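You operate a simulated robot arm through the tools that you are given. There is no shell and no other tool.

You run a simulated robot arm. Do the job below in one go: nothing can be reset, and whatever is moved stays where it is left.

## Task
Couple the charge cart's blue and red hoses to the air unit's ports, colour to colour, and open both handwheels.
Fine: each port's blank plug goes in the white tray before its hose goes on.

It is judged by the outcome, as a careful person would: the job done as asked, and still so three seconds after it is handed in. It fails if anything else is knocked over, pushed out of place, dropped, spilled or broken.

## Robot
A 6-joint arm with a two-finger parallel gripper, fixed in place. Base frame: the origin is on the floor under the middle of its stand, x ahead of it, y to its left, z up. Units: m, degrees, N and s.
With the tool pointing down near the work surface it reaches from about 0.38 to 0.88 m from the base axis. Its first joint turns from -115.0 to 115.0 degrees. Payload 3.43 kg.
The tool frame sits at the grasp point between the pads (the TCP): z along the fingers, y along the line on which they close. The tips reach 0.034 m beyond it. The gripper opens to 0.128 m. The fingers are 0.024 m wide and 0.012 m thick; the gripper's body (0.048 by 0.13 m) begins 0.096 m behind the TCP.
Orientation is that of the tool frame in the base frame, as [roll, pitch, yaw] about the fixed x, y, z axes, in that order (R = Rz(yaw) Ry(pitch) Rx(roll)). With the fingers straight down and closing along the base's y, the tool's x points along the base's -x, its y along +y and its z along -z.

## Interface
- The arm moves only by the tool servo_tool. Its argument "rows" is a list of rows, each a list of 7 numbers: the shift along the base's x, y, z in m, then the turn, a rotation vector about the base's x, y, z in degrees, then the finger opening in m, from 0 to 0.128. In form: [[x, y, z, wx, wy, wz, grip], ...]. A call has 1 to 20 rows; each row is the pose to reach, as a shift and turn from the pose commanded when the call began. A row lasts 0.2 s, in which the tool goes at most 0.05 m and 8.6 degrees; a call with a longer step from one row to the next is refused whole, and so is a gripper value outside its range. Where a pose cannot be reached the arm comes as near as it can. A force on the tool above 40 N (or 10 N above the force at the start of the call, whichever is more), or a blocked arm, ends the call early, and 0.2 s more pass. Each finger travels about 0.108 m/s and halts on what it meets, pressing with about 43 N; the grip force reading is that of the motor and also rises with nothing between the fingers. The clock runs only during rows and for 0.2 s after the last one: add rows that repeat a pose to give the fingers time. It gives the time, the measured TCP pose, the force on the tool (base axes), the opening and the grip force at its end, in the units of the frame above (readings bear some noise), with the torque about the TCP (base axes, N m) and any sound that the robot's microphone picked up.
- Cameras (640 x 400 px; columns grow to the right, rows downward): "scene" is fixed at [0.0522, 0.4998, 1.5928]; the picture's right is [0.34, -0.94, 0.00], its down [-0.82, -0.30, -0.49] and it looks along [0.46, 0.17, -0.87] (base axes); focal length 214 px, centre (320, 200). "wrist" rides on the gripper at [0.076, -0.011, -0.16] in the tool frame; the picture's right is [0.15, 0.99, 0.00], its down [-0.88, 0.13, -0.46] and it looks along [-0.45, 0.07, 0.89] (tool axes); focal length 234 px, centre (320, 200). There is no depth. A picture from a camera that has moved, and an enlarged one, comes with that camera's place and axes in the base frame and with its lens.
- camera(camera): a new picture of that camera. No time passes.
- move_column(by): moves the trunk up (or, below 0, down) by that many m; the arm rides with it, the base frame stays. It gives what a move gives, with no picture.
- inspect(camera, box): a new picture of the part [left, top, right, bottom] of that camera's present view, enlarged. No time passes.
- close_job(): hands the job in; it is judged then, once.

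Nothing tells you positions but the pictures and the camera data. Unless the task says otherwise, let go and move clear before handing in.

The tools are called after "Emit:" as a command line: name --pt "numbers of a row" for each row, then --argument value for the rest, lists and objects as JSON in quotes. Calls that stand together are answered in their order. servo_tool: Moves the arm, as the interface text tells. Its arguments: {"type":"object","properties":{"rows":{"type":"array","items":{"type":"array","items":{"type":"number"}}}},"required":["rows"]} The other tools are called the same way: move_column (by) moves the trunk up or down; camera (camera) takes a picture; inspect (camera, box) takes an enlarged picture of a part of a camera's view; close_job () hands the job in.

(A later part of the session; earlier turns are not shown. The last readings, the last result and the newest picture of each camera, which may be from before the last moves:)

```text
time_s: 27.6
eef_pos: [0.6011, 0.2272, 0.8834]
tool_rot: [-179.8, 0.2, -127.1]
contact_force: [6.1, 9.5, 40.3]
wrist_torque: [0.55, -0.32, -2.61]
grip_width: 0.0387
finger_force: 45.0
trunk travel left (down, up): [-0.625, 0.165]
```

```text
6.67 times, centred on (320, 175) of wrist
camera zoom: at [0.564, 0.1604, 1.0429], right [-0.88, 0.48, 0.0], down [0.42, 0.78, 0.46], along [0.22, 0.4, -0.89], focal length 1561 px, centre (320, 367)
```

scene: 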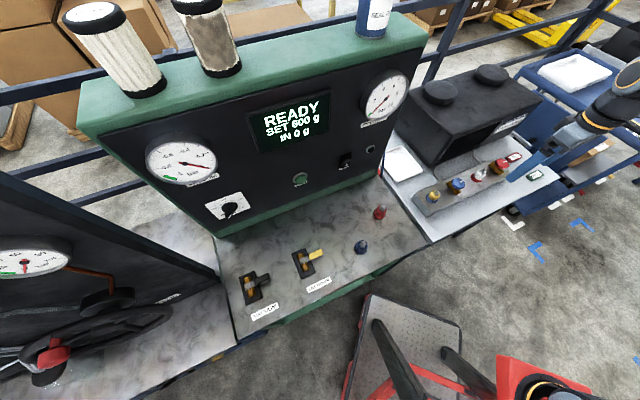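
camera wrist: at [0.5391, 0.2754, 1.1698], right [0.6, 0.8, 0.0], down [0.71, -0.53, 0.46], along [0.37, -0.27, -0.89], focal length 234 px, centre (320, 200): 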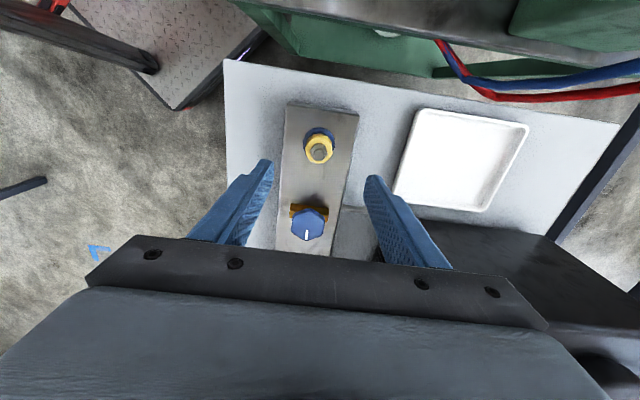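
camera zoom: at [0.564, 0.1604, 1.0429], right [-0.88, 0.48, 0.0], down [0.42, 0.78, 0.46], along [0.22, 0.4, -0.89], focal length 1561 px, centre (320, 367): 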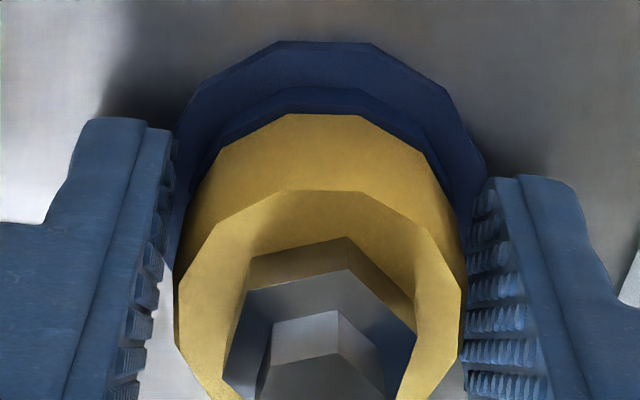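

Still rigid. My fingertips reached z ≈ 0.85, which may overlap the fixed blue port sleeve (its top is at about 0.855), so I may have been clamping the port itself. I'll regrip about 12 mm higher, on the yellow body only.

Emit:
servo_tool --pt "0 0 0.002 0 0 -4 0.03" --pt "0 0 0.004 0 0 -8 0.03" --pt "0 0 0.004 0 0 -8 0.05" --pt "0 0 0.004 0 0 -8 0.06" --pt "0 0 0.009 0 0 -8 0.06" --pt "0 0 0.014 0 0 -8 0.06" --pt "0 0 0.014 0 0 -8 0.04" --pt "0 0 0.014 0 0 -8 0.025" --pt "0 0 0.014 0 0 -8 0.025" --pt "0 0 0.014 0 0 -8 0.025"

Emit:
inspect --camera "wrist" --box '[285, 145, 355, 205]'

```text
time_s: 29.9
eef_pos: [0.6009, 0.2257, 0.895]
tool_rot: [-180.0, 0.0, -135.0]
contact_force: [-0.3, -3.1, -0.8]
wrist_torque: [-0.1, 0.11, -0.01]
grip_width: 0.0336
finger_force: 43.1
trunk travel left (down, up): [-0.625, 0.165]
```

```text
6.67 times, centred on (320, 175) of wrist
camera zoom: at [0.5549, 0.1663, 1.0556], right [-0.8, 0.6, 0.0], down [0.53, 0.72, 0.46], along [0.27, 0.36, -0.89], focal length 1561 px, centre (320, 367)
```

zoom: 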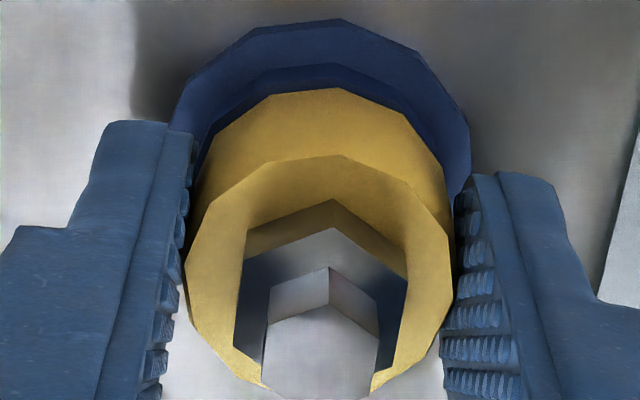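

Now the opening is 33.6 mm rather than 35.3, so I'm on the plug itself. Gentle pull up.

Emit:
servo_tool --pt "0 0 0.002 0 0 0 0.02" --pt "0 0 0.004 0 0 0 0.02" --pt "0 0 0.006 0 0 0 0.02" --pt "0 0 0.008 0 0 0 0.02" --pt "0 0 0.01 0 0 0 0.02"

Emit:
inspect --camera "wrist" --box '[285, 145, 355, 205]'

```text
time_s: 31.1
eef_pos: [0.6006, 0.2269, 0.906]
tool_rot: [-179.9, -0.1, -135.0]
contact_force: [-0.3, 0.4, -0.6]
wrist_torque: [0.01, 0.0, 0.0]
grip_width: 0.0337
finger_force: 42.3
trunk travel left (down, up): [-0.625, 0.165]
```

```text
6.67 times, centred on (320, 175) of wrist
camera zoom: at [0.5548, 0.1664, 1.0656], right [-0.8, 0.6, 0.0], down [0.53, 0.72, 0.46], along [0.27, 0.36, -0.89], focal length 1561 px, centre (320, 367)
```

zoom: 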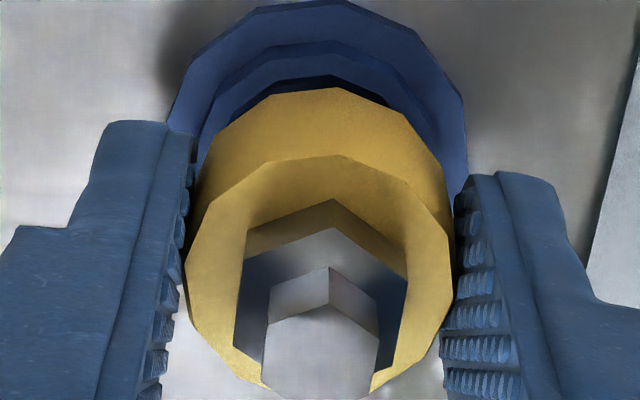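

The plug comes up freely. I'll lift it well clear and look at its underside length and the open port.

Emit:
servo_tool --pt "0 0 0.02 0 0 0 0.02" --pt "0 0 0.04 0 0 0 0.02" --pt "0 0 0.07 0 0 0 0.02" --pt "0 0 0.1 0 0 0 0.02" --pt "0 0 0.12 0 0 0 0.02"

Emit:
camera --camera "wrist"

Emit:
inspect --camera "scene" --box '[400, 110, 520, 210]'

```text
time_s: 32.2
eef_pos: [0.5994, 0.2275, 1.0273]
tool_rot: [-179.9, 0.0, -135.0]
contact_force: [0.3, -0.5, -1.1]
wrist_torque: [0.06, 0.04, -0.03]
grip_width: 0.0334
finger_force: 42.8
trunk travel left (down, up): [-0.625, 0.165]
```

```text
taken
camera wrist: at [0.5553, 0.1672, 1.1861], right [-0.8, 0.6, 0.0], down [0.53, 0.72, 0.46], along [0.27, 0.36, -0.89], focal length 234 px, centre (320, 200)
```

wrist: 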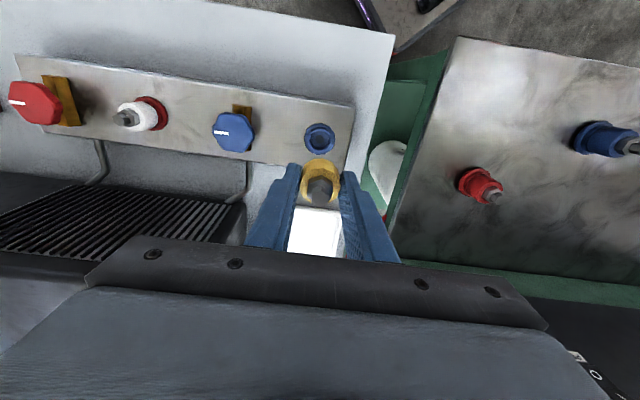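

```text
4.00 times, centred on (460, 160) of scene
camera zoom: at [0.0522, 0.4998, 1.5928], right [0.34, -0.94, 0.0], down [-0.82, -0.3, -0.49], along [0.46, 0.17, -0.87], focal length 858 px, centre (-240, 360)
```

zoom: 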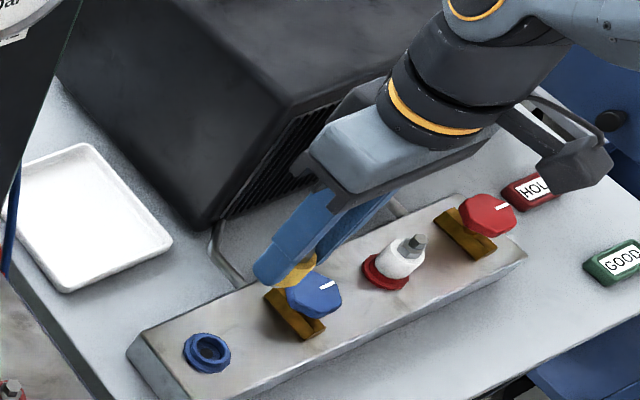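

Emit:
inspect --camera "wrist" --box '[280, 110, 360, 210]'

Emit:
inspect --camera "scene" --box '[440, 160, 490, 210]'

```text
4.00 times, centred on (320, 160) of wrist
camera zoom: at [0.5553, 0.1672, 1.1861], right [-0.8, 0.6, 0.0], down [0.53, 0.72, 0.46], along [0.27, 0.36, -0.89], focal length 937 px, centre (320, 360)
```

zoom: 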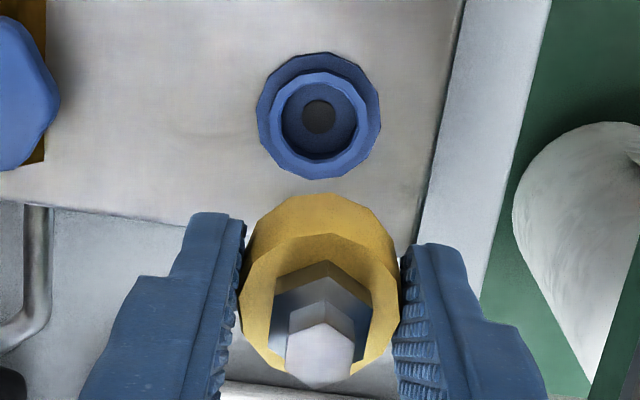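

```text
8.00 times, centred on (465, 185) of scene
camera zoom: at [0.0522, 0.4998, 1.5928], right [0.34, -0.94, 0.0], down [-0.82, -0.3, -0.49], along [0.46, 0.17, -0.87], focal length 1716 px, centre (-840, 320)
```

zoom: 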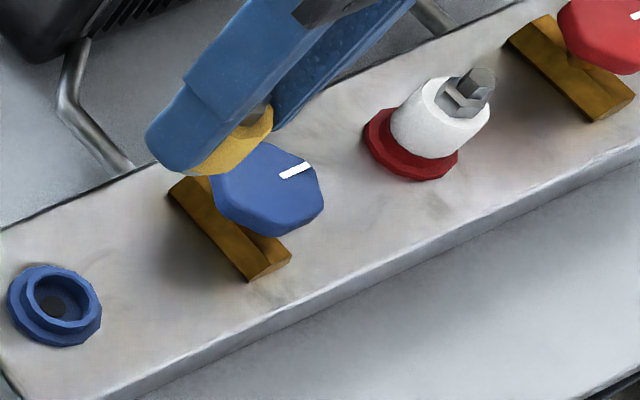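

The port is an open blue socket now, so plugs (and presumably couplings) simply push in. I'll carry the yellow plug over to the tray, keeping the camera side facing me, and stop above the tray floor.

Emit:
servo_tool --pt "0.02 0.0245 0 0 0 0 0.02" --pt "0.041 0.049 0 0 0 0 0.02" --pt "0.061 0.0735 0 0 0 0 0.02" --pt "0.082 0.098 0 0 0 0 0.02" --pt "0.102 0.1225 0 0 0 0 0.02" --pt "0.123 0.147 0 0 0 0 0.02" --pt "0.143 0.1715 0 0 0 0 0.02" --pt "0.143 0.1715 -0.04 0 0 0 0.02" --pt "0.143 0.1715 -0.08 0 0 0 0.02" --pt "0.143 0.1715 -0.11 0 0 0 0.02"

Emit:
camera --camera "wrist"

Emit:
inspect --camera "scene" --box '[360, 90, 500, 210]'

```text
time_s: 34.5
eef_pos: [0.743, 0.3991, 0.9151]
tool_rot: [-179.9, 0.0, -135.0]
contact_force: [-0.5, -0.1, -0.7]
wrist_torque: [-0.01, -0.02, 0.04]
grip_width: 0.0335
finger_force: 43.3
trunk travel left (down, up): [-0.625, 0.165]
```

```text
taken
camera wrist: at [0.6976, 0.3384, 1.0746], right [-0.8, 0.6, 0.0], down [0.53, 0.72, 0.46], along [0.27, 0.36, -0.89], focal length 234 px, centre (320, 200)
```

wrist: 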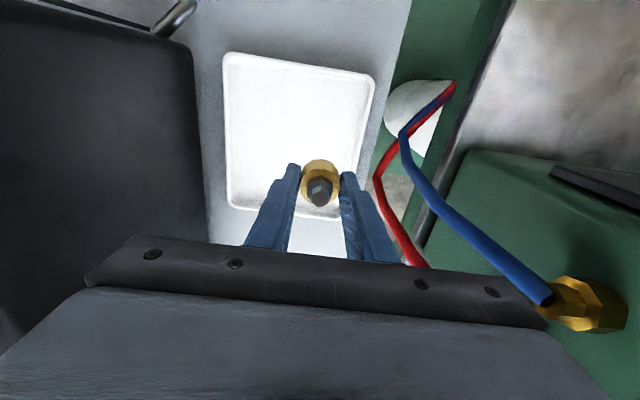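

```text
3.33 times, centred on (430, 150) of scene
camera zoom: at [0.0522, 0.4998, 1.5928], right [0.34, -0.94, 0.0], down [-0.82, -0.3, -0.49], along [0.46, 0.17, -0.87], focal length 715 px, centre (-47, 367)
```

zoom: 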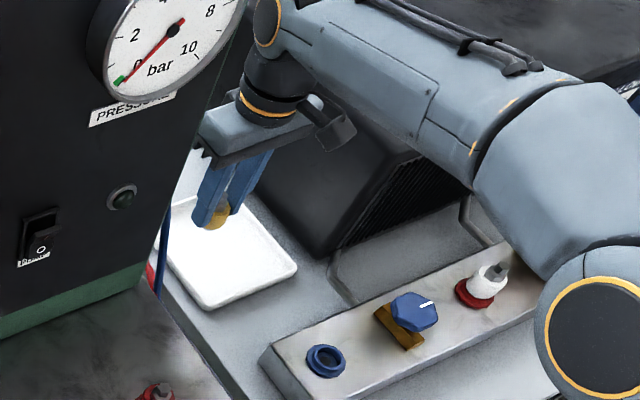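

Emit:
camera --camera "scene"

Emit:
inspect --camera "wrist" --box '[210, 40, 400, 250]'

```text
taken
```

scene: 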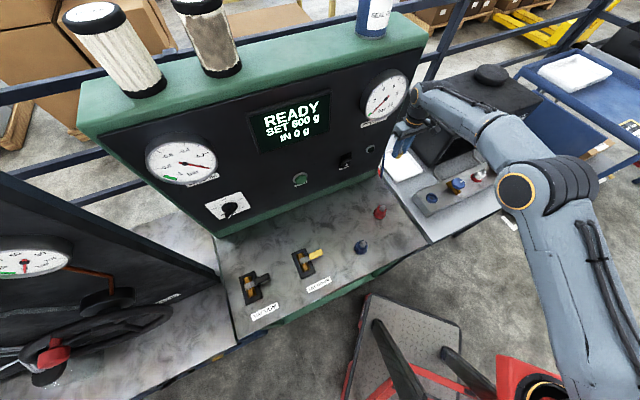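

```text
1.90 times, centred on (305, 145) of wrist
camera zoom: at [0.6976, 0.3384, 1.0746], right [-0.8, 0.6, 0.0], down [0.53, 0.72, 0.46], along [0.27, 0.36, -0.89], focal length 446 px, centre (349, 305)
```

zoom: 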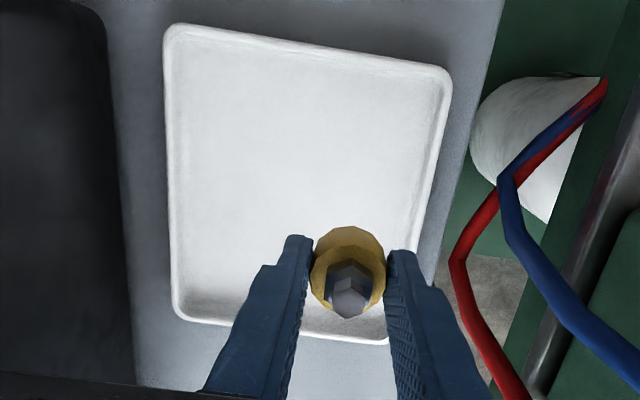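

The plug is over the tray's inside. Lowering gently until it touches.

Emit:
servo_tool --pt "0 0 -0.015 0 0 0 0.02" --pt "0 0 -0.03 0 0 0 0.02" --pt "0 0 -0.04 0 0 0 0.02" --pt "0 0 -0.045 0 0 0 0.02"

Emit:
inspect --camera "scene" --box '[375, 110, 455, 190]'

Emit:
inspect --camera "wrist" --box '[210, 40, 400, 250]'

```text
time_s: 35.5
eef_pos: [0.745, 0.4007, 0.8702]
tool_rot: [-179.9, 0.0, -135.0]
contact_force: [-0.6, -0.8, -1.2]
wrist_torque: [-0.01, -0.04, -0.03]
grip_width: 0.0335
finger_force: 43.1
trunk travel left (down, up): [-0.625, 0.165]
```

```text
5.00 times, centred on (415, 150) of scene
camera zoom: at [0.0522, 0.4998, 1.5928], right [0.34, -0.94, 0.0], down [-0.82, -0.3, -0.49], along [0.46, 0.17, -0.87], focal length 1072 px, centre (-155, 450)
```

zoom: 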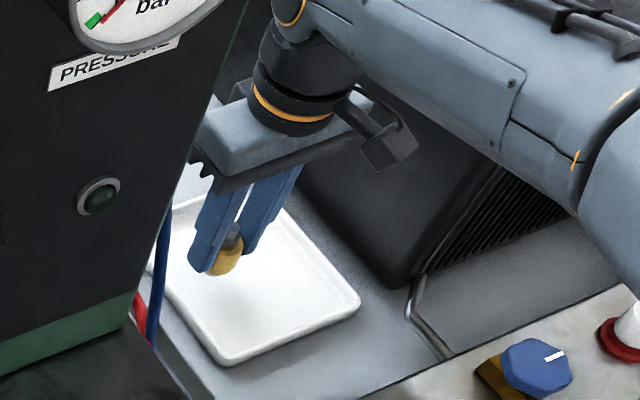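

```text
1.90 times, centred on (305, 145) of wrist
camera zoom: at [0.6997, 0.3389, 1.0303], right [-0.8, 0.6, 0.0], down [0.53, 0.72, 0.46], along [0.27, 0.36, -0.89], focal length 446 px, centre (349, 305)
```

zoom: 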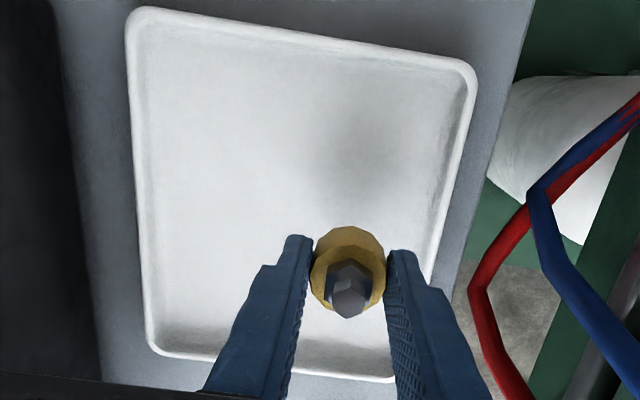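

Emit:
servo_tool --pt "0 0 -0.003 0 0 0 0.02" --pt "0 0 -0.006 0 0 0 0.02" --pt "0 0 -0.009 0 0 0 0.02"

Emit:
inspect --camera "wrist" --box '[210, 40, 400, 250]'

```text
time_s: 36.2
eef_pos: [0.7441, 0.3977, 0.8633]
tool_rot: [-180.0, 0.0, -135.0]
contact_force: [-0.3, -0.5, -0.2]
wrist_torque: [0.02, -0.03, -0.02]
grip_width: 0.0337
finger_force: 43.1
trunk travel left (down, up): [-0.625, 0.165]
```

```text
1.90 times, centred on (305, 145) of wrist
camera zoom: at [0.6992, 0.3377, 1.0219], right [-0.8, 0.6, 0.0], down [0.53, 0.72, 0.46], along [0.27, 0.36, -0.89], focal length 446 px, centre (349, 305)
```

zoom: 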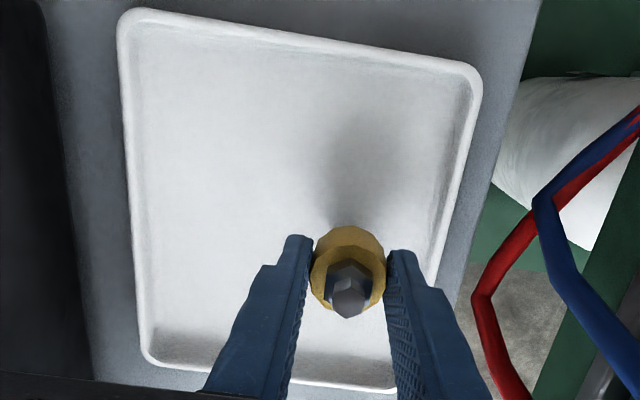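

Emit:
servo_tool --pt "0 0 -0.003 0 0 0 0.02" --pt "0 0 -0.006 0 0 0 0.02" --pt "0 0 -0.009 0 0 0 0.02"

Emit:
inspect --camera "wrist" --box '[210, 40, 400, 250]'

```text
time_s: 37.0
eef_pos: [0.745, 0.398, 0.8555]
tool_rot: [-179.9, 0.1, -135.0]
contact_force: [-2.0, -1.4, 4.6]
wrist_torque: [-0.01, 0.13, 0.02]
grip_width: 0.0337
finger_force: 42.7
trunk travel left (down, up): [-0.625, 0.165]
```

```text
1.90 times, centred on (305, 145) of wrist
camera zoom: at [0.6991, 0.338, 1.0139], right [-0.8, 0.6, 0.0], down [0.53, 0.71, 0.46], along [0.27, 0.37, -0.89], focal length 446 px, centre (349, 305)
```

zoom: 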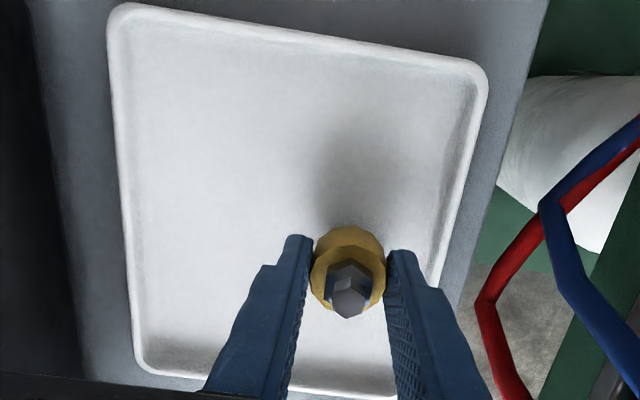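

It touched the tray floor lightly. Releasing slowly and rising straight up.

Emit:
servo_tool --pt "0 0 0 0 0 0 0.036" --pt "0 0 0 0 0 0 0.042" --pt "0 0 0 0 0 0 0.052" --pt "0 0 0 0 0 0 0.06" --pt "0 0 0.02 0 0 0 0.06" --pt "0 0 0.06 0 0 0 0.06" --pt "0 0 0.1 0 0 0 0.06" --pt "0 0 0.14 0 0 0 0.06"

Emit:
camera --camera "wrist"

Emit:
inspect --camera "scene" --box '[375, 110, 455, 190]'

```text
time_s: 38.9
eef_pos: [0.7442, 0.3982, 0.9969]
tool_rot: [-179.9, -0.1, -135.0]
contact_force: [-0.3, -0.3, -0.4]
wrist_torque: [-0.01, 0.0, -0.01]
grip_width: 0.0603
finger_force: 0.1
trunk travel left (down, up): [-0.625, 0.165]
```

```text
taken
camera wrist: at [0.6986, 0.3384, 1.1561], right [-0.8, 0.6, 0.0], down [0.53, 0.72, 0.45], along [0.27, 0.36, -0.89], focal length 234 px, centre (320, 200)
```

wrist: 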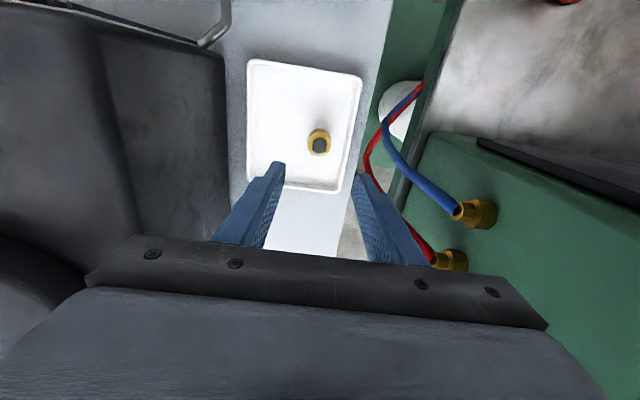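

```text
5.00 times, centred on (415, 150) of scene
camera zoom: at [0.0522, 0.4998, 1.5928], right [0.34, -0.94, 0.0], down [-0.82, -0.3, -0.49], along [0.46, 0.17, -0.87], focal length 1072 px, centre (-155, 450)
```

zoom: 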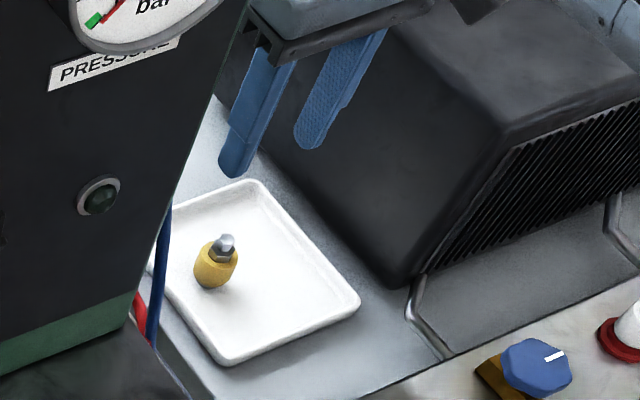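

The yellow plug is standing safely in the tray. Next I'll back out along the same path, then travel along the manifold to above the white plug.

Emit:
servo_tool --pt "-0.02 -0.0245 0.01 0 0 0 0.06" --pt "-0.041 -0.049 0.02 0 0 0 0.06" --pt "-0.061 -0.0735 0.03 0 0 0 0.06" --pt "-0.082 -0.098 0.03 0 0 0 0.06" --pt "-0.102 -0.1225 0.03 0 0 0 0.06" --pt "-0.123 -0.147 0.03 0 0 0 0.06" --pt "-0.143 -0.1715 0.03 0 0 0 0.06" --pt "-0.119 -0.1955 0.03 0 0 0 0.06" --pt "-0.093 -0.222 0.03 0 0 0 0.06" --pt "-0.067 -0.248 0.03 0 0 0 0.06" --pt "-0.041 -0.274 0.03 0 0 0 0.06" --pt "-0.015 -0.3 0.03 0 0 0 0.06" --pt "0.01 -0.325 0.03 0 0 0 0.06" --pt "0.0263 -0.339 0.03 0 0 0 0.06" --pt "0.0263 -0.339 0.01 0 0 0 0.06"

Emit:
camera --camera "wrist"

Emit:
inspect --camera "wrist" --box '[270, 100, 370, 200]'

```text
time_s: 42.0
eef_pos: [0.7701, 0.059, 1.0032]
tool_rot: [-179.8, 0.1, -135.0]
contact_force: [0.2, -1.1, 0.6]
wrist_torque: [0.01, -0.02, -0.03]
grip_width: 0.06
finger_force: 0.1
trunk travel left (down, up): [-0.625, 0.165]
```

```text
taken
camera wrist: at [0.7253, -0.0006, 1.1623], right [-0.8, 0.6, 0.0], down [0.53, 0.72, 0.46], along [0.27, 0.36, -0.89], focal length 234 px, centre (320, 200)
```

wrist: 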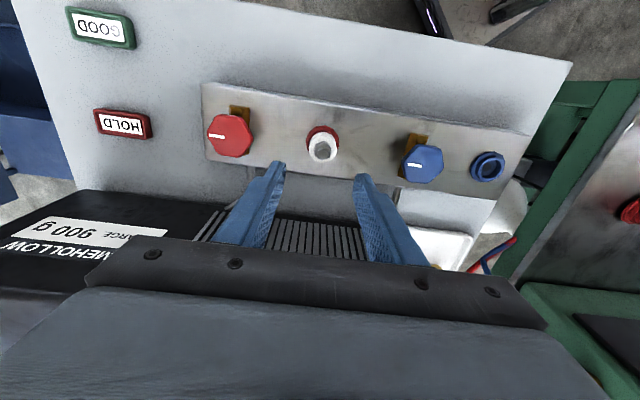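

```text
4.00 times, centred on (320, 150) of wrist
camera zoom: at [0.7253, -0.0006, 1.1623], right [-0.8, 0.6, 0.0], down [0.53, 0.72, 0.46], along [0.27, 0.36, -0.89], focal length 937 px, centre (320, 400)
```

zoom: 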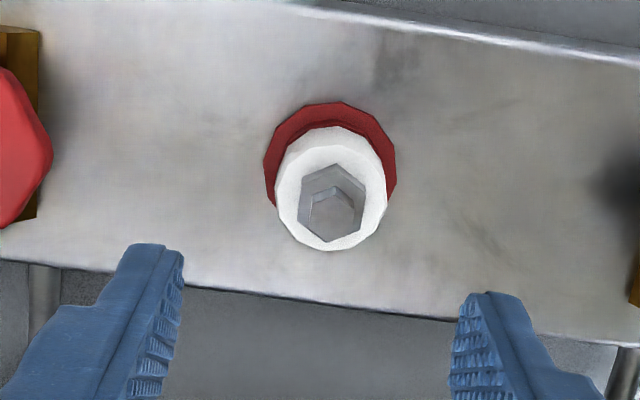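

White plug sits about 4 mm to one side of my axis; I'll correct while descending, then grip its body at the same height that worked before.

Emit:
servo_tool --pt "-0.0037 0.0013 -0.03 0 0 0 0.06" --pt "-0.0037 0.0013 -0.06 0 0 0 0.06" --pt "-0.0037 0.0013 -0.09 0 0 0 0.06" --pt "-0.0037 0.0013 -0.1065 0 0 0 0.06" --pt "-0.0037 0.0013 -0.1065 0 0 0 0.04" --pt "-0.0037 0.0013 -0.1065 0 0 0 0.025" --pt "-0.0037 0.0013 -0.1065 0 0 0 0.02" --pt "-0.0037 0.0013 -0.1065 0 0 0 0.02"

Emit:
inspect --camera "wrist" --box '[270, 120, 370, 220]'

```text
time_s: 43.9
eef_pos: [0.7657, 0.0607, 0.8972]
tool_rot: [-180.0, 0.1, -135.0]
contact_force: [3.7, -4.8, 0.1]
wrist_torque: [-0.16, -0.3, 0.0]
grip_width: 0.0336
finger_force: 43.1
trunk travel left (down, up): [-0.625, 0.165]
```

```text
4.00 times, centred on (320, 170) of wrist
camera zoom: at [0.7208, 0.0007, 1.056], right [-0.8, 0.6, 0.0], down [0.53, 0.72, 0.46], along [0.27, 0.36, -0.89], focal length 937 px, centre (320, 320)
```

zoom: 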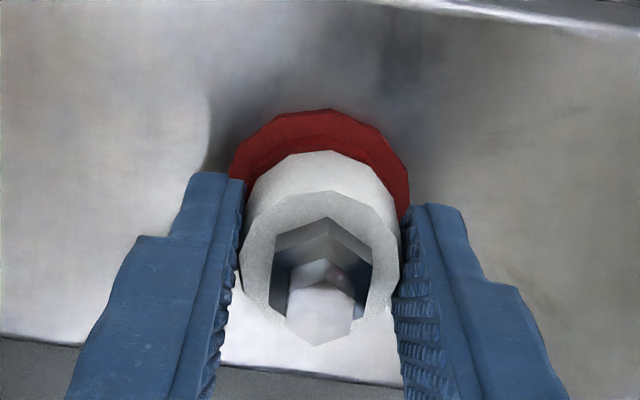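

On the plug (33.6 mm). Lifting straight up gently first, then clear.

Emit:
servo_tool --pt "0 0 0.004 0 0 0 0.02" --pt "0 0 0.008 0 0 0 0.02" --pt "0 0 0.012 0 0 0 0.02" --pt "0 0 0.02 0 0 0 0.02" --pt "0 0 0.04 0 0 0 0.02" --pt "0 0 0.08 0 0 0 0.02" --pt "0 0 0.12 0 0 0 0.02" --pt "0 0 0.135 0 0 0 0.02"

Emit:
camera --camera "wrist"

```text
time_s: 45.6
eef_pos: [0.7662, 0.06, 1.0309]
tool_rot: [-179.9, 0.0, -135.0]
contact_force: [0.1, 0.3, -1.1]
wrist_torque: [0.01, 0.01, -0.03]
grip_width: 0.0334
finger_force: 43.1
trunk travel left (down, up): [-0.625, 0.165]
```

```text
taken
camera wrist: at [0.7211, -0.0006, 1.1914], right [-0.8, 0.6, 0.0], down [0.53, 0.72, 0.46], along [0.27, 0.36, -0.89], focal length 234 px, centre (320, 200)
```

wrist: 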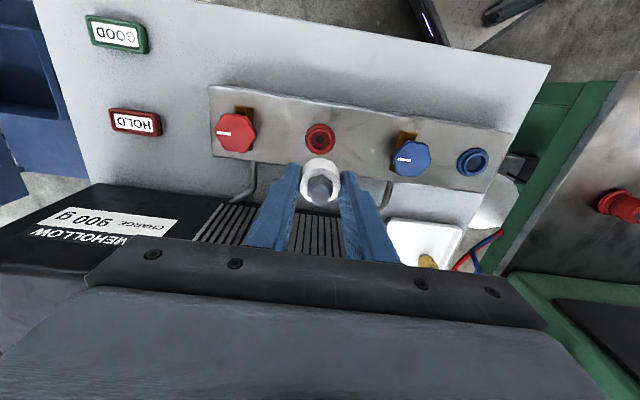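

White plug is out and the red socket is clear. Carrying it back along the manifold and over to the tray, nearer side.

Emit:
servo_tool --pt "-0.0277 0.0278 0 0 0 0 0.02" --pt "-0.0553 0.0555 0 0 0 0 0.02" --pt "-0.083 0.0833 0 0 0 0 0.02" --pt "-0.1107 0.111 0 0 0 0 0.02" --pt "-0.1383 0.1388 0 0 0 0 0.02" --pt "-0.166 0.1665 0 0 0 0 0.02" --pt "-0.138 0.2013 0 0 0 0 0.02" --pt "-0.11 0.236 0 0 0 0 0.02" --pt "-0.083 0.271 0 0 0 0 0.02" --pt "-0.0547 0.3055 0 0 0 0 0.02" --pt "-0.0547 0.3055 -0.04 0 0 0 0.02" --pt "-0.0547 0.3055 -0.08 0 0 0 0.02" --pt "-0.0547 0.3055 -0.12 0 0 0 0.02" --pt "-0.0547 0.3055 -0.145 0 0 0 0.02"

Emit:
camera --camera "wrist"

Emit:
inspect --camera "scene" --box '[375, 110, 455, 190]'

```text
time_s: 48.6
eef_pos: [0.7125, 0.3641, 0.8868]
tool_rot: [-179.9, -0.1, -134.9]
contact_force: [-0.4, 0.9, -0.9]
wrist_torque: [0.01, -0.03, -0.01]
grip_width: 0.0337
finger_force: 43.2
trunk travel left (down, up): [-0.625, 0.165]
```

```text
taken
camera wrist: at [0.6673, 0.3049, 1.0465], right [-0.8, 0.6, 0.0], down [0.53, 0.72, 0.46], along [0.27, 0.37, -0.89], focal length 234 px, centre (320, 200)
```

wrist: 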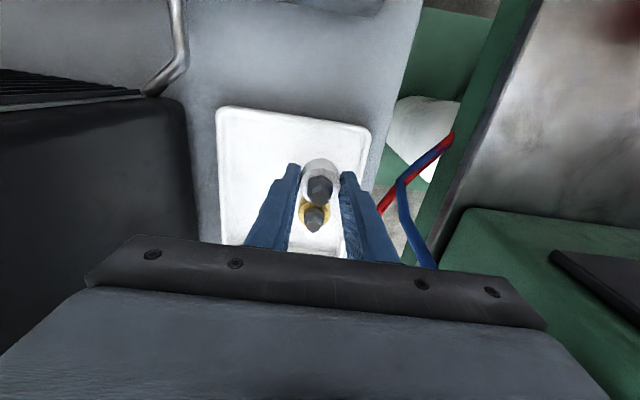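

```text
5.00 times, centred on (415, 150) of scene
camera zoom: at [0.0522, 0.4998, 1.5928], right [0.34, -0.94, 0.0], down [-0.82, -0.3, -0.49], along [0.46, 0.17, -0.87], focal length 1072 px, centre (-155, 450)
```

zoom: 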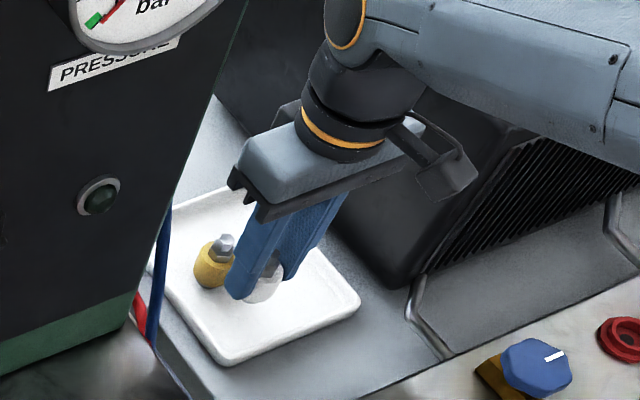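

Emit:
servo_tool --pt "0 0 -0.01 0 0 0 0.02" --pt "0 0 -0.02 0 0 0 0.02" --pt "0 0 -0.026 0 0 0 0.02" --pt "0 0 -0.029 0 0 0 0.02" --pt "0 0 -0.032 0 0 0 0.02"

Emit:
inspect --camera "wrist" --box '[210, 80, 400, 250]'

```text
time_s: 49.9
eef_pos: [0.7129, 0.3658, 0.8548]
tool_rot: [-179.9, 0.0, -135.0]
contact_force: [-0.2, -1.2, 3.4]
wrist_torque: [-0.04, 0.05, 0.02]
grip_width: 0.0336
finger_force: 43.0
trunk travel left (down, up): [-0.625, 0.165]
```

```text
2.35 times, centred on (305, 165) of wrist
camera zoom: at [0.6668, 0.306, 1.0144], right [-0.8, 0.6, 0.0], down [0.53, 0.72, 0.46], along [0.27, 0.36, -0.89], focal length 551 px, centre (355, 282)
```

zoom: 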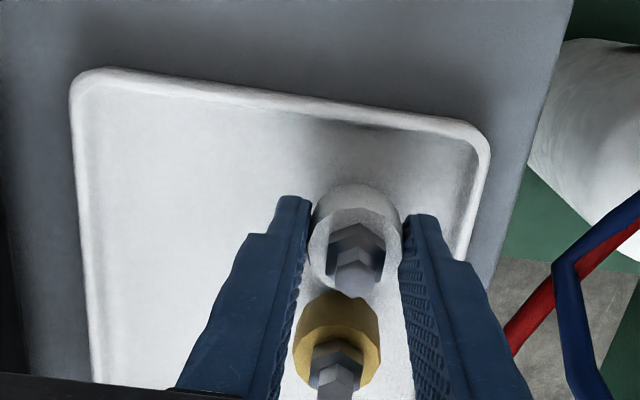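

It's touching down. Releasing slowly and rising straight up.

Emit:
servo_tool --pt "0 0 0 0 0 0 0.036" --pt "0 0 0 0 0 0 0.042" --pt "0 0 0 0 0 0 0.05" --pt "0 0 0 0 0 0 0.056" --pt "0 0 0.02 0 0 0 0.056" --pt "0 0 0.06 0 0 0 0.056" --pt "0 0 0.1 0 0 0 0.056" --pt "0 0 0.14 0 0 0 0.056" --pt "0 0 0.17 0 0 0 0.056"

Emit:
camera --camera "wrist"

Emit:
inspect --camera "scene" --box '[340, 110, 480, 260]'

```text
time_s: 51.9
eef_pos: [0.7128, 0.3668, 1.0242]
tool_rot: [-179.9, 0.0, -134.9]
contact_force: [0.8, 0.4, 0.3]
wrist_torque: [-0.02, 0.02, 0.01]
grip_width: 0.056
finger_force: 0.0
trunk travel left (down, up): [-0.625, 0.165]
```

```text
taken
camera wrist: at [0.6663, 0.3068, 1.1822], right [-0.8, 0.6, 0.0], down [0.53, 0.72, 0.46], along [0.27, 0.36, -0.89], focal length 234 px, centre (320, 200)
```

wrist: 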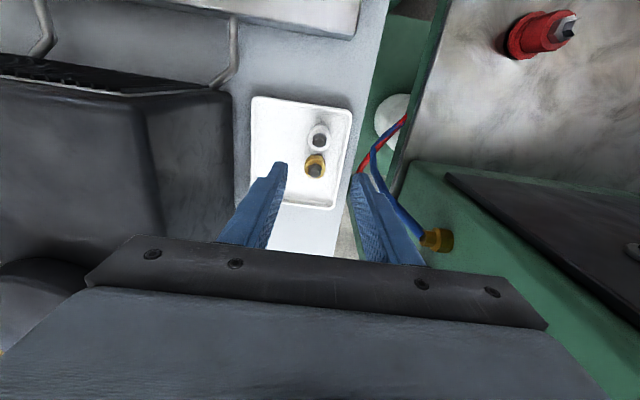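

```text
2.67 times, centred on (410, 185) of scene
camera zoom: at [0.0522, 0.4998, 1.5928], right [0.34, -0.94, 0.0], down [-0.82, -0.3, -0.49], along [0.46, 0.17, -0.87], focal length 572 px, centre (80, 240)
```

zoom: 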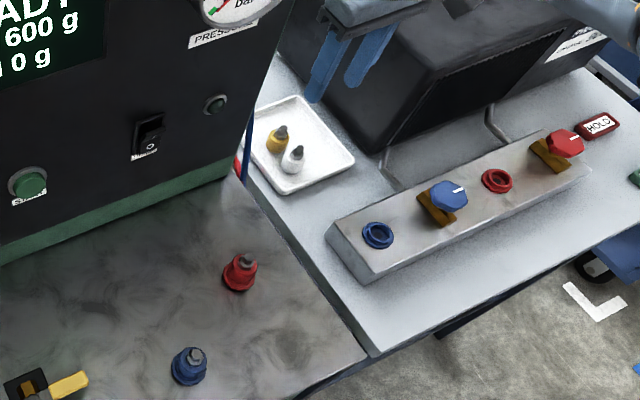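

Both blank plugs are in the tray. Now to the red hose coupling on the cart bench, going back around the cart's corner.

Emit:
servo_tool --pt "-0.022 -0.028 0.01 0 0 0 0.06" --pt "-0.045 -0.057 0.02 0 0 0 0.06" --pt "-0.067 -0.085 0.03 0 0 0 0.06" --pt "-0.09 -0.114 0.035 0 0 0 0.06" --pt "-0.112 -0.142 0.035 0 0 0 0.06" --pt "-0.137 -0.111 0.035 0 0 0 0.06" --pt "-0.161 -0.08 0.035 0 0 0 0.06" --pt "-0.186 -0.049 0.035 0 0 0 0.06" --pt "-0.211 -0.018 0.035 0 0 0 0.06" --pt "-0.236 0.013 0.035 0 0 0 0.06" --pt "-0.26 0.0435 0.035 0 0 0 0.06" --pt "-0.26 0.0435 0.005 0 0 0 0.06" --pt "-0.26 0.0435 -0.014 0 0 0 0.06"

Emit:
camera --camera "wrist"

Emit:
inspect --camera "wrist" --box '[270, 100, 370, 200]'

Emit:
inspect --camera "scene" --box '[320, 140, 460, 270]'

```text
time_s: 54.6
eef_pos: [0.4491, 0.4109, 1.0106]
tool_rot: [-179.9, 0.0, -135.0]
contact_force: [0.4, 0.2, -0.4]
wrist_torque: [0.02, -0.03, 0.02]
grip_width: 0.0599
finger_force: 0.0
trunk travel left (down, up): [-0.625, 0.165]
```

```text
taken
camera wrist: at [0.4043, 0.349, 1.1707], right [-0.8, 0.6, 0.0], down [0.53, 0.71, 0.46], along [0.27, 0.37, -0.89], focal length 234 px, centre (320, 200)
```

wrist: 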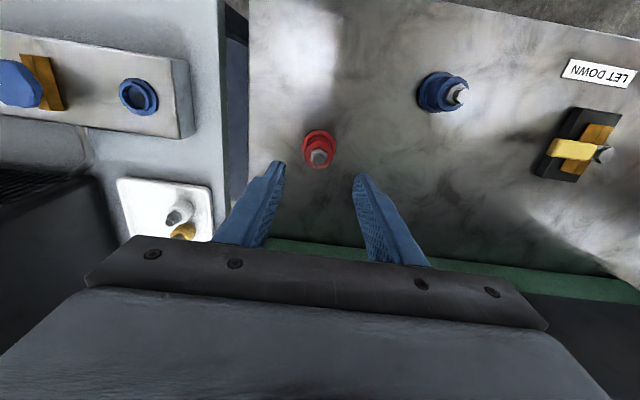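

```text
4.00 times, centred on (320, 150) of wrist
camera zoom: at [0.4043, 0.349, 1.1707], right [-0.8, 0.6, 0.0], down [0.53, 0.71, 0.46], along [0.27, 0.37, -0.89], focal length 937 px, centre (320, 400)
```

zoom: 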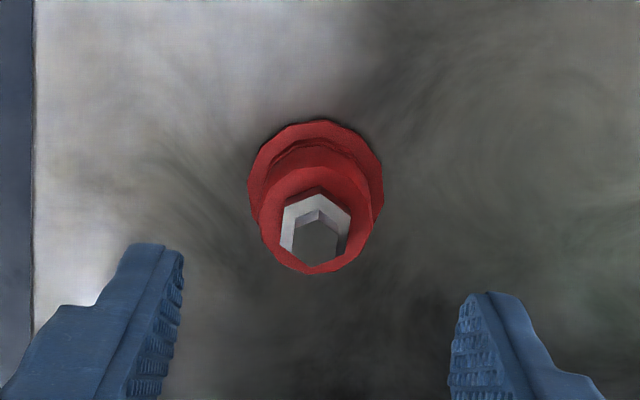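

```text
3.08 times, centred on (390, 205) of scene
camera zoom: at [0.0522, 0.4998, 1.5928], right [0.34, -0.94, 0.0], down [-0.82, -0.3, -0.49], along [0.46, 0.17, -0.87], focal length 660 px, centre (105, 185)
```

zoom: 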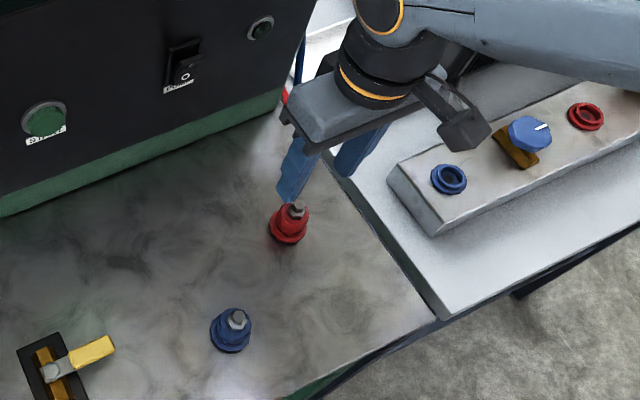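

Well centred over the red coupling. Its height reads about 15 mm above the manifold's plugs, so I'll grip its body at TCP z ≈ 0.912, above the parking sleeve.

Emit:
servo_tool --pt "0.0005 0.0005 -0.03 0 0 0 0.06" --pt "0.001 0.001 -0.06 0 0 0 0.06" --pt "0.001 0.001 -0.085 0 0 0 0.06" --pt "0.001 0.001 -0.097 0 0 0 0.06" --pt "0.001 0.001 -0.097 0 0 0 0.04" --pt "0.001 0.001 -0.097 0 0 0 0.025" --pt "0.001 0.001 -0.097 0 0 0 0.02" --pt "0.001 0.001 -0.097 0 0 0 0.02"

Emit:
inspect --camera "wrist" --box '[270, 120, 370, 220]'

Emit:
inspect --camera "scene" --box '[350, 180, 410, 230]'

```text
time_s: 56.5
eef_pos: [0.4531, 0.4123, 0.9133]
tool_rot: [-179.9, 0.1, -135.0]
contact_force: [-0.1, -0.7, -0.7]
wrist_torque: [0.11, 0.05, -0.05]
grip_width: 0.0336
finger_force: 42.9
trunk travel left (down, up): [-0.625, 0.165]
```

```text
4.00 times, centred on (320, 170) of wrist
camera zoom: at [0.4077, 0.3512, 1.0725], right [-0.8, 0.6, 0.0], down [0.53, 0.72, 0.46], along [0.27, 0.36, -0.89], focal length 937 px, centre (320, 320)
```

zoom: 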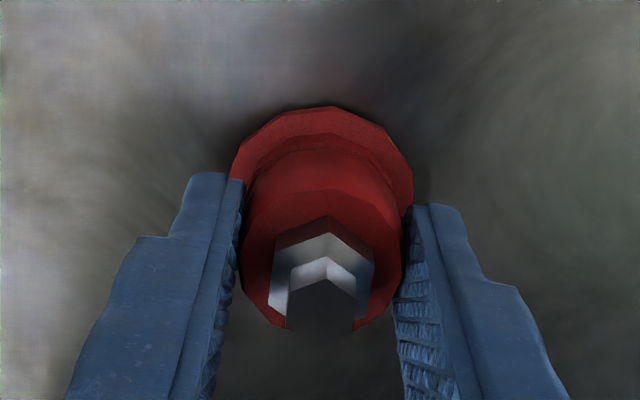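

```text
8.00 times, centred on (380, 205) of scene
camera zoom: at [0.0522, 0.4998, 1.5928], right [0.34, -0.94, 0.0], down [-0.82, -0.3, -0.49], along [0.46, 0.17, -0.87], focal length 1716 px, centre (-160, 160)
```

zoom: 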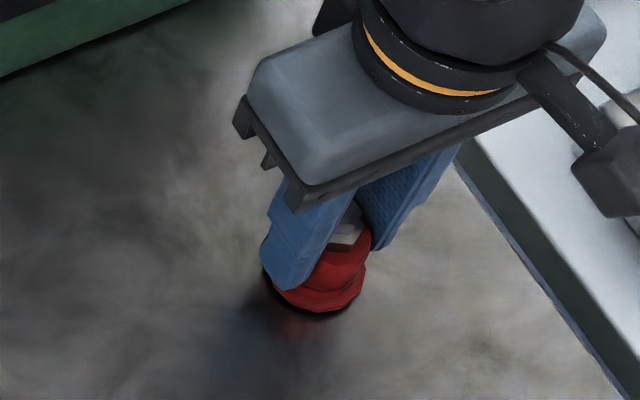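

Gripped the red coupling (33.6 mm, well centred). Lifting gently and checking what comes with it.

Emit:
servo_tool --pt "0 0 0.004 0 0 0 0.02" --pt "0 0 0.008 0 0 0 0.02" --pt "0 0 0.012 0 0 0 0.02" --pt "0 0 0.02 0 0 0 0.02" --pt "0 0 0.03 0 0 0 0.02" --pt "0 0 0.04 0 0 0 0.02"

Emit:
camera --camera "wrist"

Emit:
inspect --camera "scene" --box '[330, 160, 430, 240]'

```text
time_s: 57.9
eef_pos: [0.4541, 0.4104, 0.9529]
tool_rot: [-179.9, -0.1, -135.0]
contact_force: [0.5, 0.0, -1.2]
wrist_torque: [-0.01, 0.01, -0.03]
grip_width: 0.0335
finger_force: 42.4
trunk travel left (down, up): [-0.625, 0.165]
```

```text
taken
camera wrist: at [0.4081, 0.35, 1.1131], right [-0.8, 0.6, 0.0], down [0.53, 0.72, 0.46], along [0.27, 0.36, -0.89], focal length 234 px, centre (320, 200)
```

wrist: 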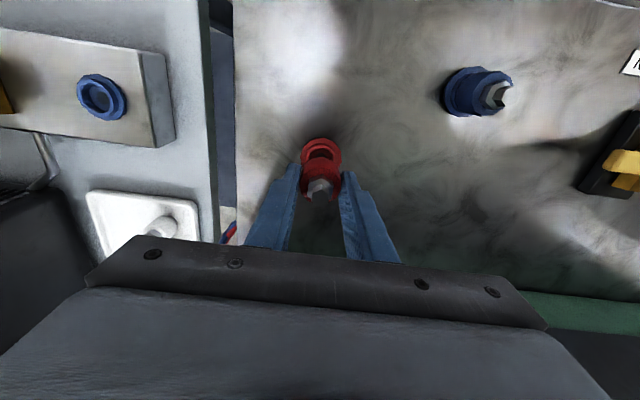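

```text
5.00 times, centred on (380, 200) of scene
camera zoom: at [0.0522, 0.4998, 1.5928], right [0.34, -0.94, 0.0], down [-0.82, -0.3, -0.49], along [0.46, 0.17, -0.87], focal length 1072 px, centre (20, 200)
```

zoom: 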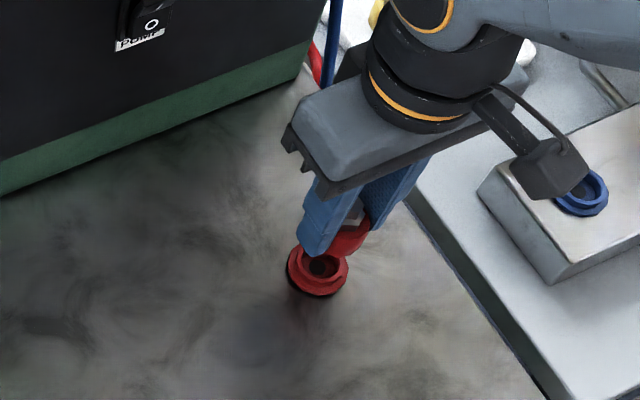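

Emit:
inspect --camera "wrist" --box '[280, 120, 360, 210]'

Emit:
inspect --camera "wrist" --box '[190, 190, 290, 260]'

Emit:
inspect --camera "scene" --box '[355, 195, 415, 235]'

```text
4.44 times, centred on (320, 165) of wrist
camera zoom: at [0.4081, 0.35, 1.1131], right [-0.8, 0.6, 0.0], down [0.53, 0.72, 0.46], along [0.27, 0.36, -0.89], focal length 1041 px, centre (320, 356)
```

zoom: 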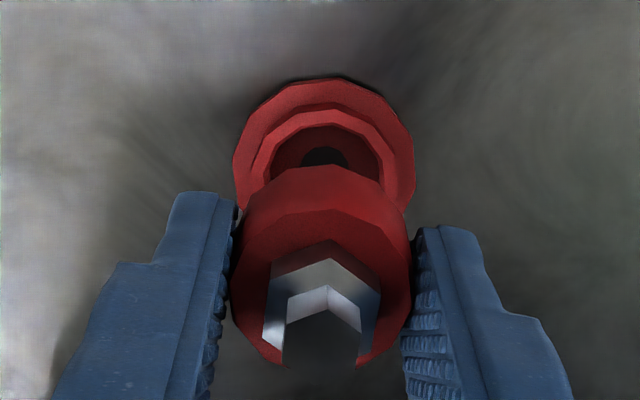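

```text
5.71 times, centred on (240, 225) of wrist
camera zoom: at [0.4081, 0.35, 1.1131], right [-0.8, 0.6, 0.0], down [0.53, 0.72, 0.46], along [0.27, 0.36, -0.89], focal length 1338 px, centre (777, 57)
```

zoom: 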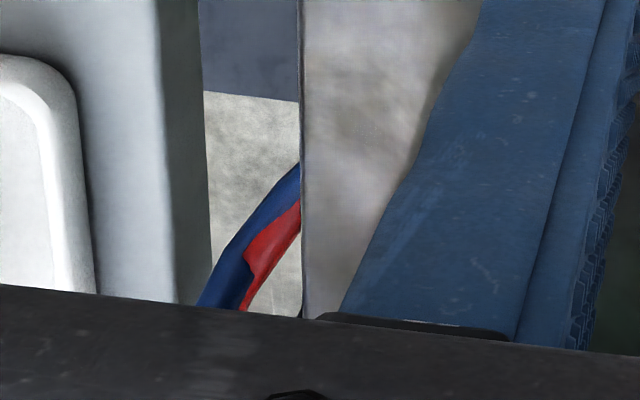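

```text
10.00 times, centred on (385, 215) of scene
camera zoom: at [0.0522, 0.4998, 1.5928], right [0.34, -0.94, 0.0], down [-0.82, -0.3, -0.49], along [0.46, 0.17, -0.87], focal length 2145 px, centre (-330, 50)
```

zoom: 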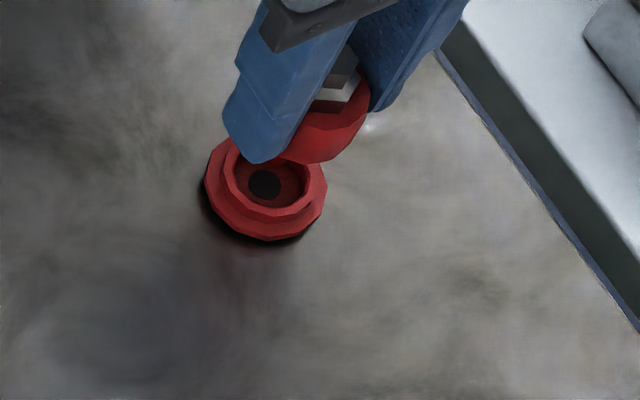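

The red piece lifted out with no hose on it, leaving an empty socket, so it may just be the cart's own blank plug. I'll put it straight back and look for where the hoses actually end.

Emit:
servo_tool --pt "0 0 -0.01 0 0 0 0.02" --pt "0 0 -0.02 0 0 0 0.02" --pt "0 0 -0.026 0 0 0 0.02" --pt "0 0 -0.032 0 0 0 0.02" --pt "0 0 -0.036 0 0 0 0.02" --pt "0 0 -0.04 0 0 0 0.02"

Emit:
inspect --camera "wrist" --box '[270, 120, 370, 220]'

```text
time_s: 59.2
eef_pos: [0.4521, 0.4108, 0.9149]
tool_rot: [-179.9, 0.2, -135.0]
contact_force: [-3.8, 0.3, 6.9]
wrist_torque: [-0.08, 0.11, 0.02]
grip_width: 0.0338
finger_force: 42.9
trunk travel left (down, up): [-0.625, 0.165]
```

```text
4.00 times, centred on (320, 170) of wrist
camera zoom: at [0.4069, 0.3497, 1.0737], right [-0.8, 0.6, 0.0], down [0.53, 0.71, 0.46], along [0.27, 0.37, -0.89], focal length 937 px, centre (320, 320)
```

zoom: 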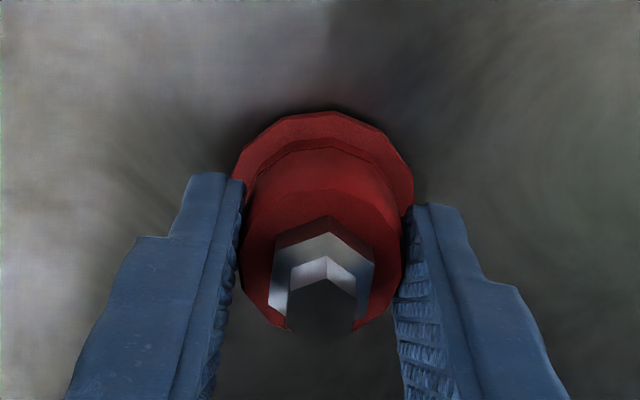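

Emit:
servo_tool --pt "0.0005 0.0005 -0.001 0 0 0 0.02" --pt "0.001 0.001 -0.001 0 0 0 0.02" --pt "0.001 0.001 -0.002 0 0 0 0.02"

Emit:
inspect --camera "wrist" --box '[270, 120, 370, 220]'

Emit:
inspect --camera "scene" --box '[350, 180, 410, 230]'

```text
time_s: 60.0
eef_pos: [0.453, 0.41, 0.9123]
tool_rot: [-179.9, 0.0, -135.0]
contact_force: [-11.2, -6.8, 19.0]
wrist_torque: [-0.16, 0.77, -0.02]
grip_width: 0.0337
finger_force: 42.7
trunk travel left (down, up): [-0.625, 0.165]
```

```text
4.00 times, centred on (320, 170) of wrist
camera zoom: at [0.4071, 0.3498, 1.0721], right [-0.8, 0.6, 0.0], down [0.53, 0.72, 0.46], along [0.27, 0.36, -0.89], focal length 937 px, centre (320, 320)
```

zoom: 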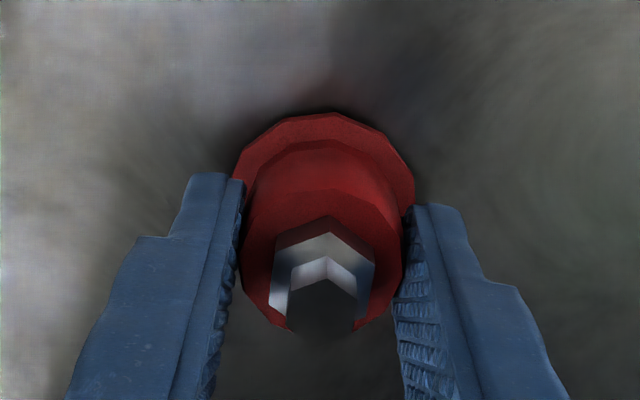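

```text
8.00 times, centred on (380, 205) of scene
camera zoom: at [0.0522, 0.4998, 1.5928], right [0.34, -0.94, 0.0], down [-0.82, -0.3, -0.49], along [0.46, 0.17, -0.87], focal length 1716 px, centre (-160, 160)
```

zoom: 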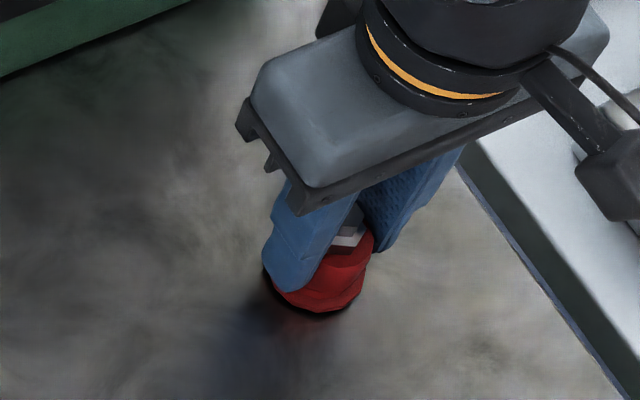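

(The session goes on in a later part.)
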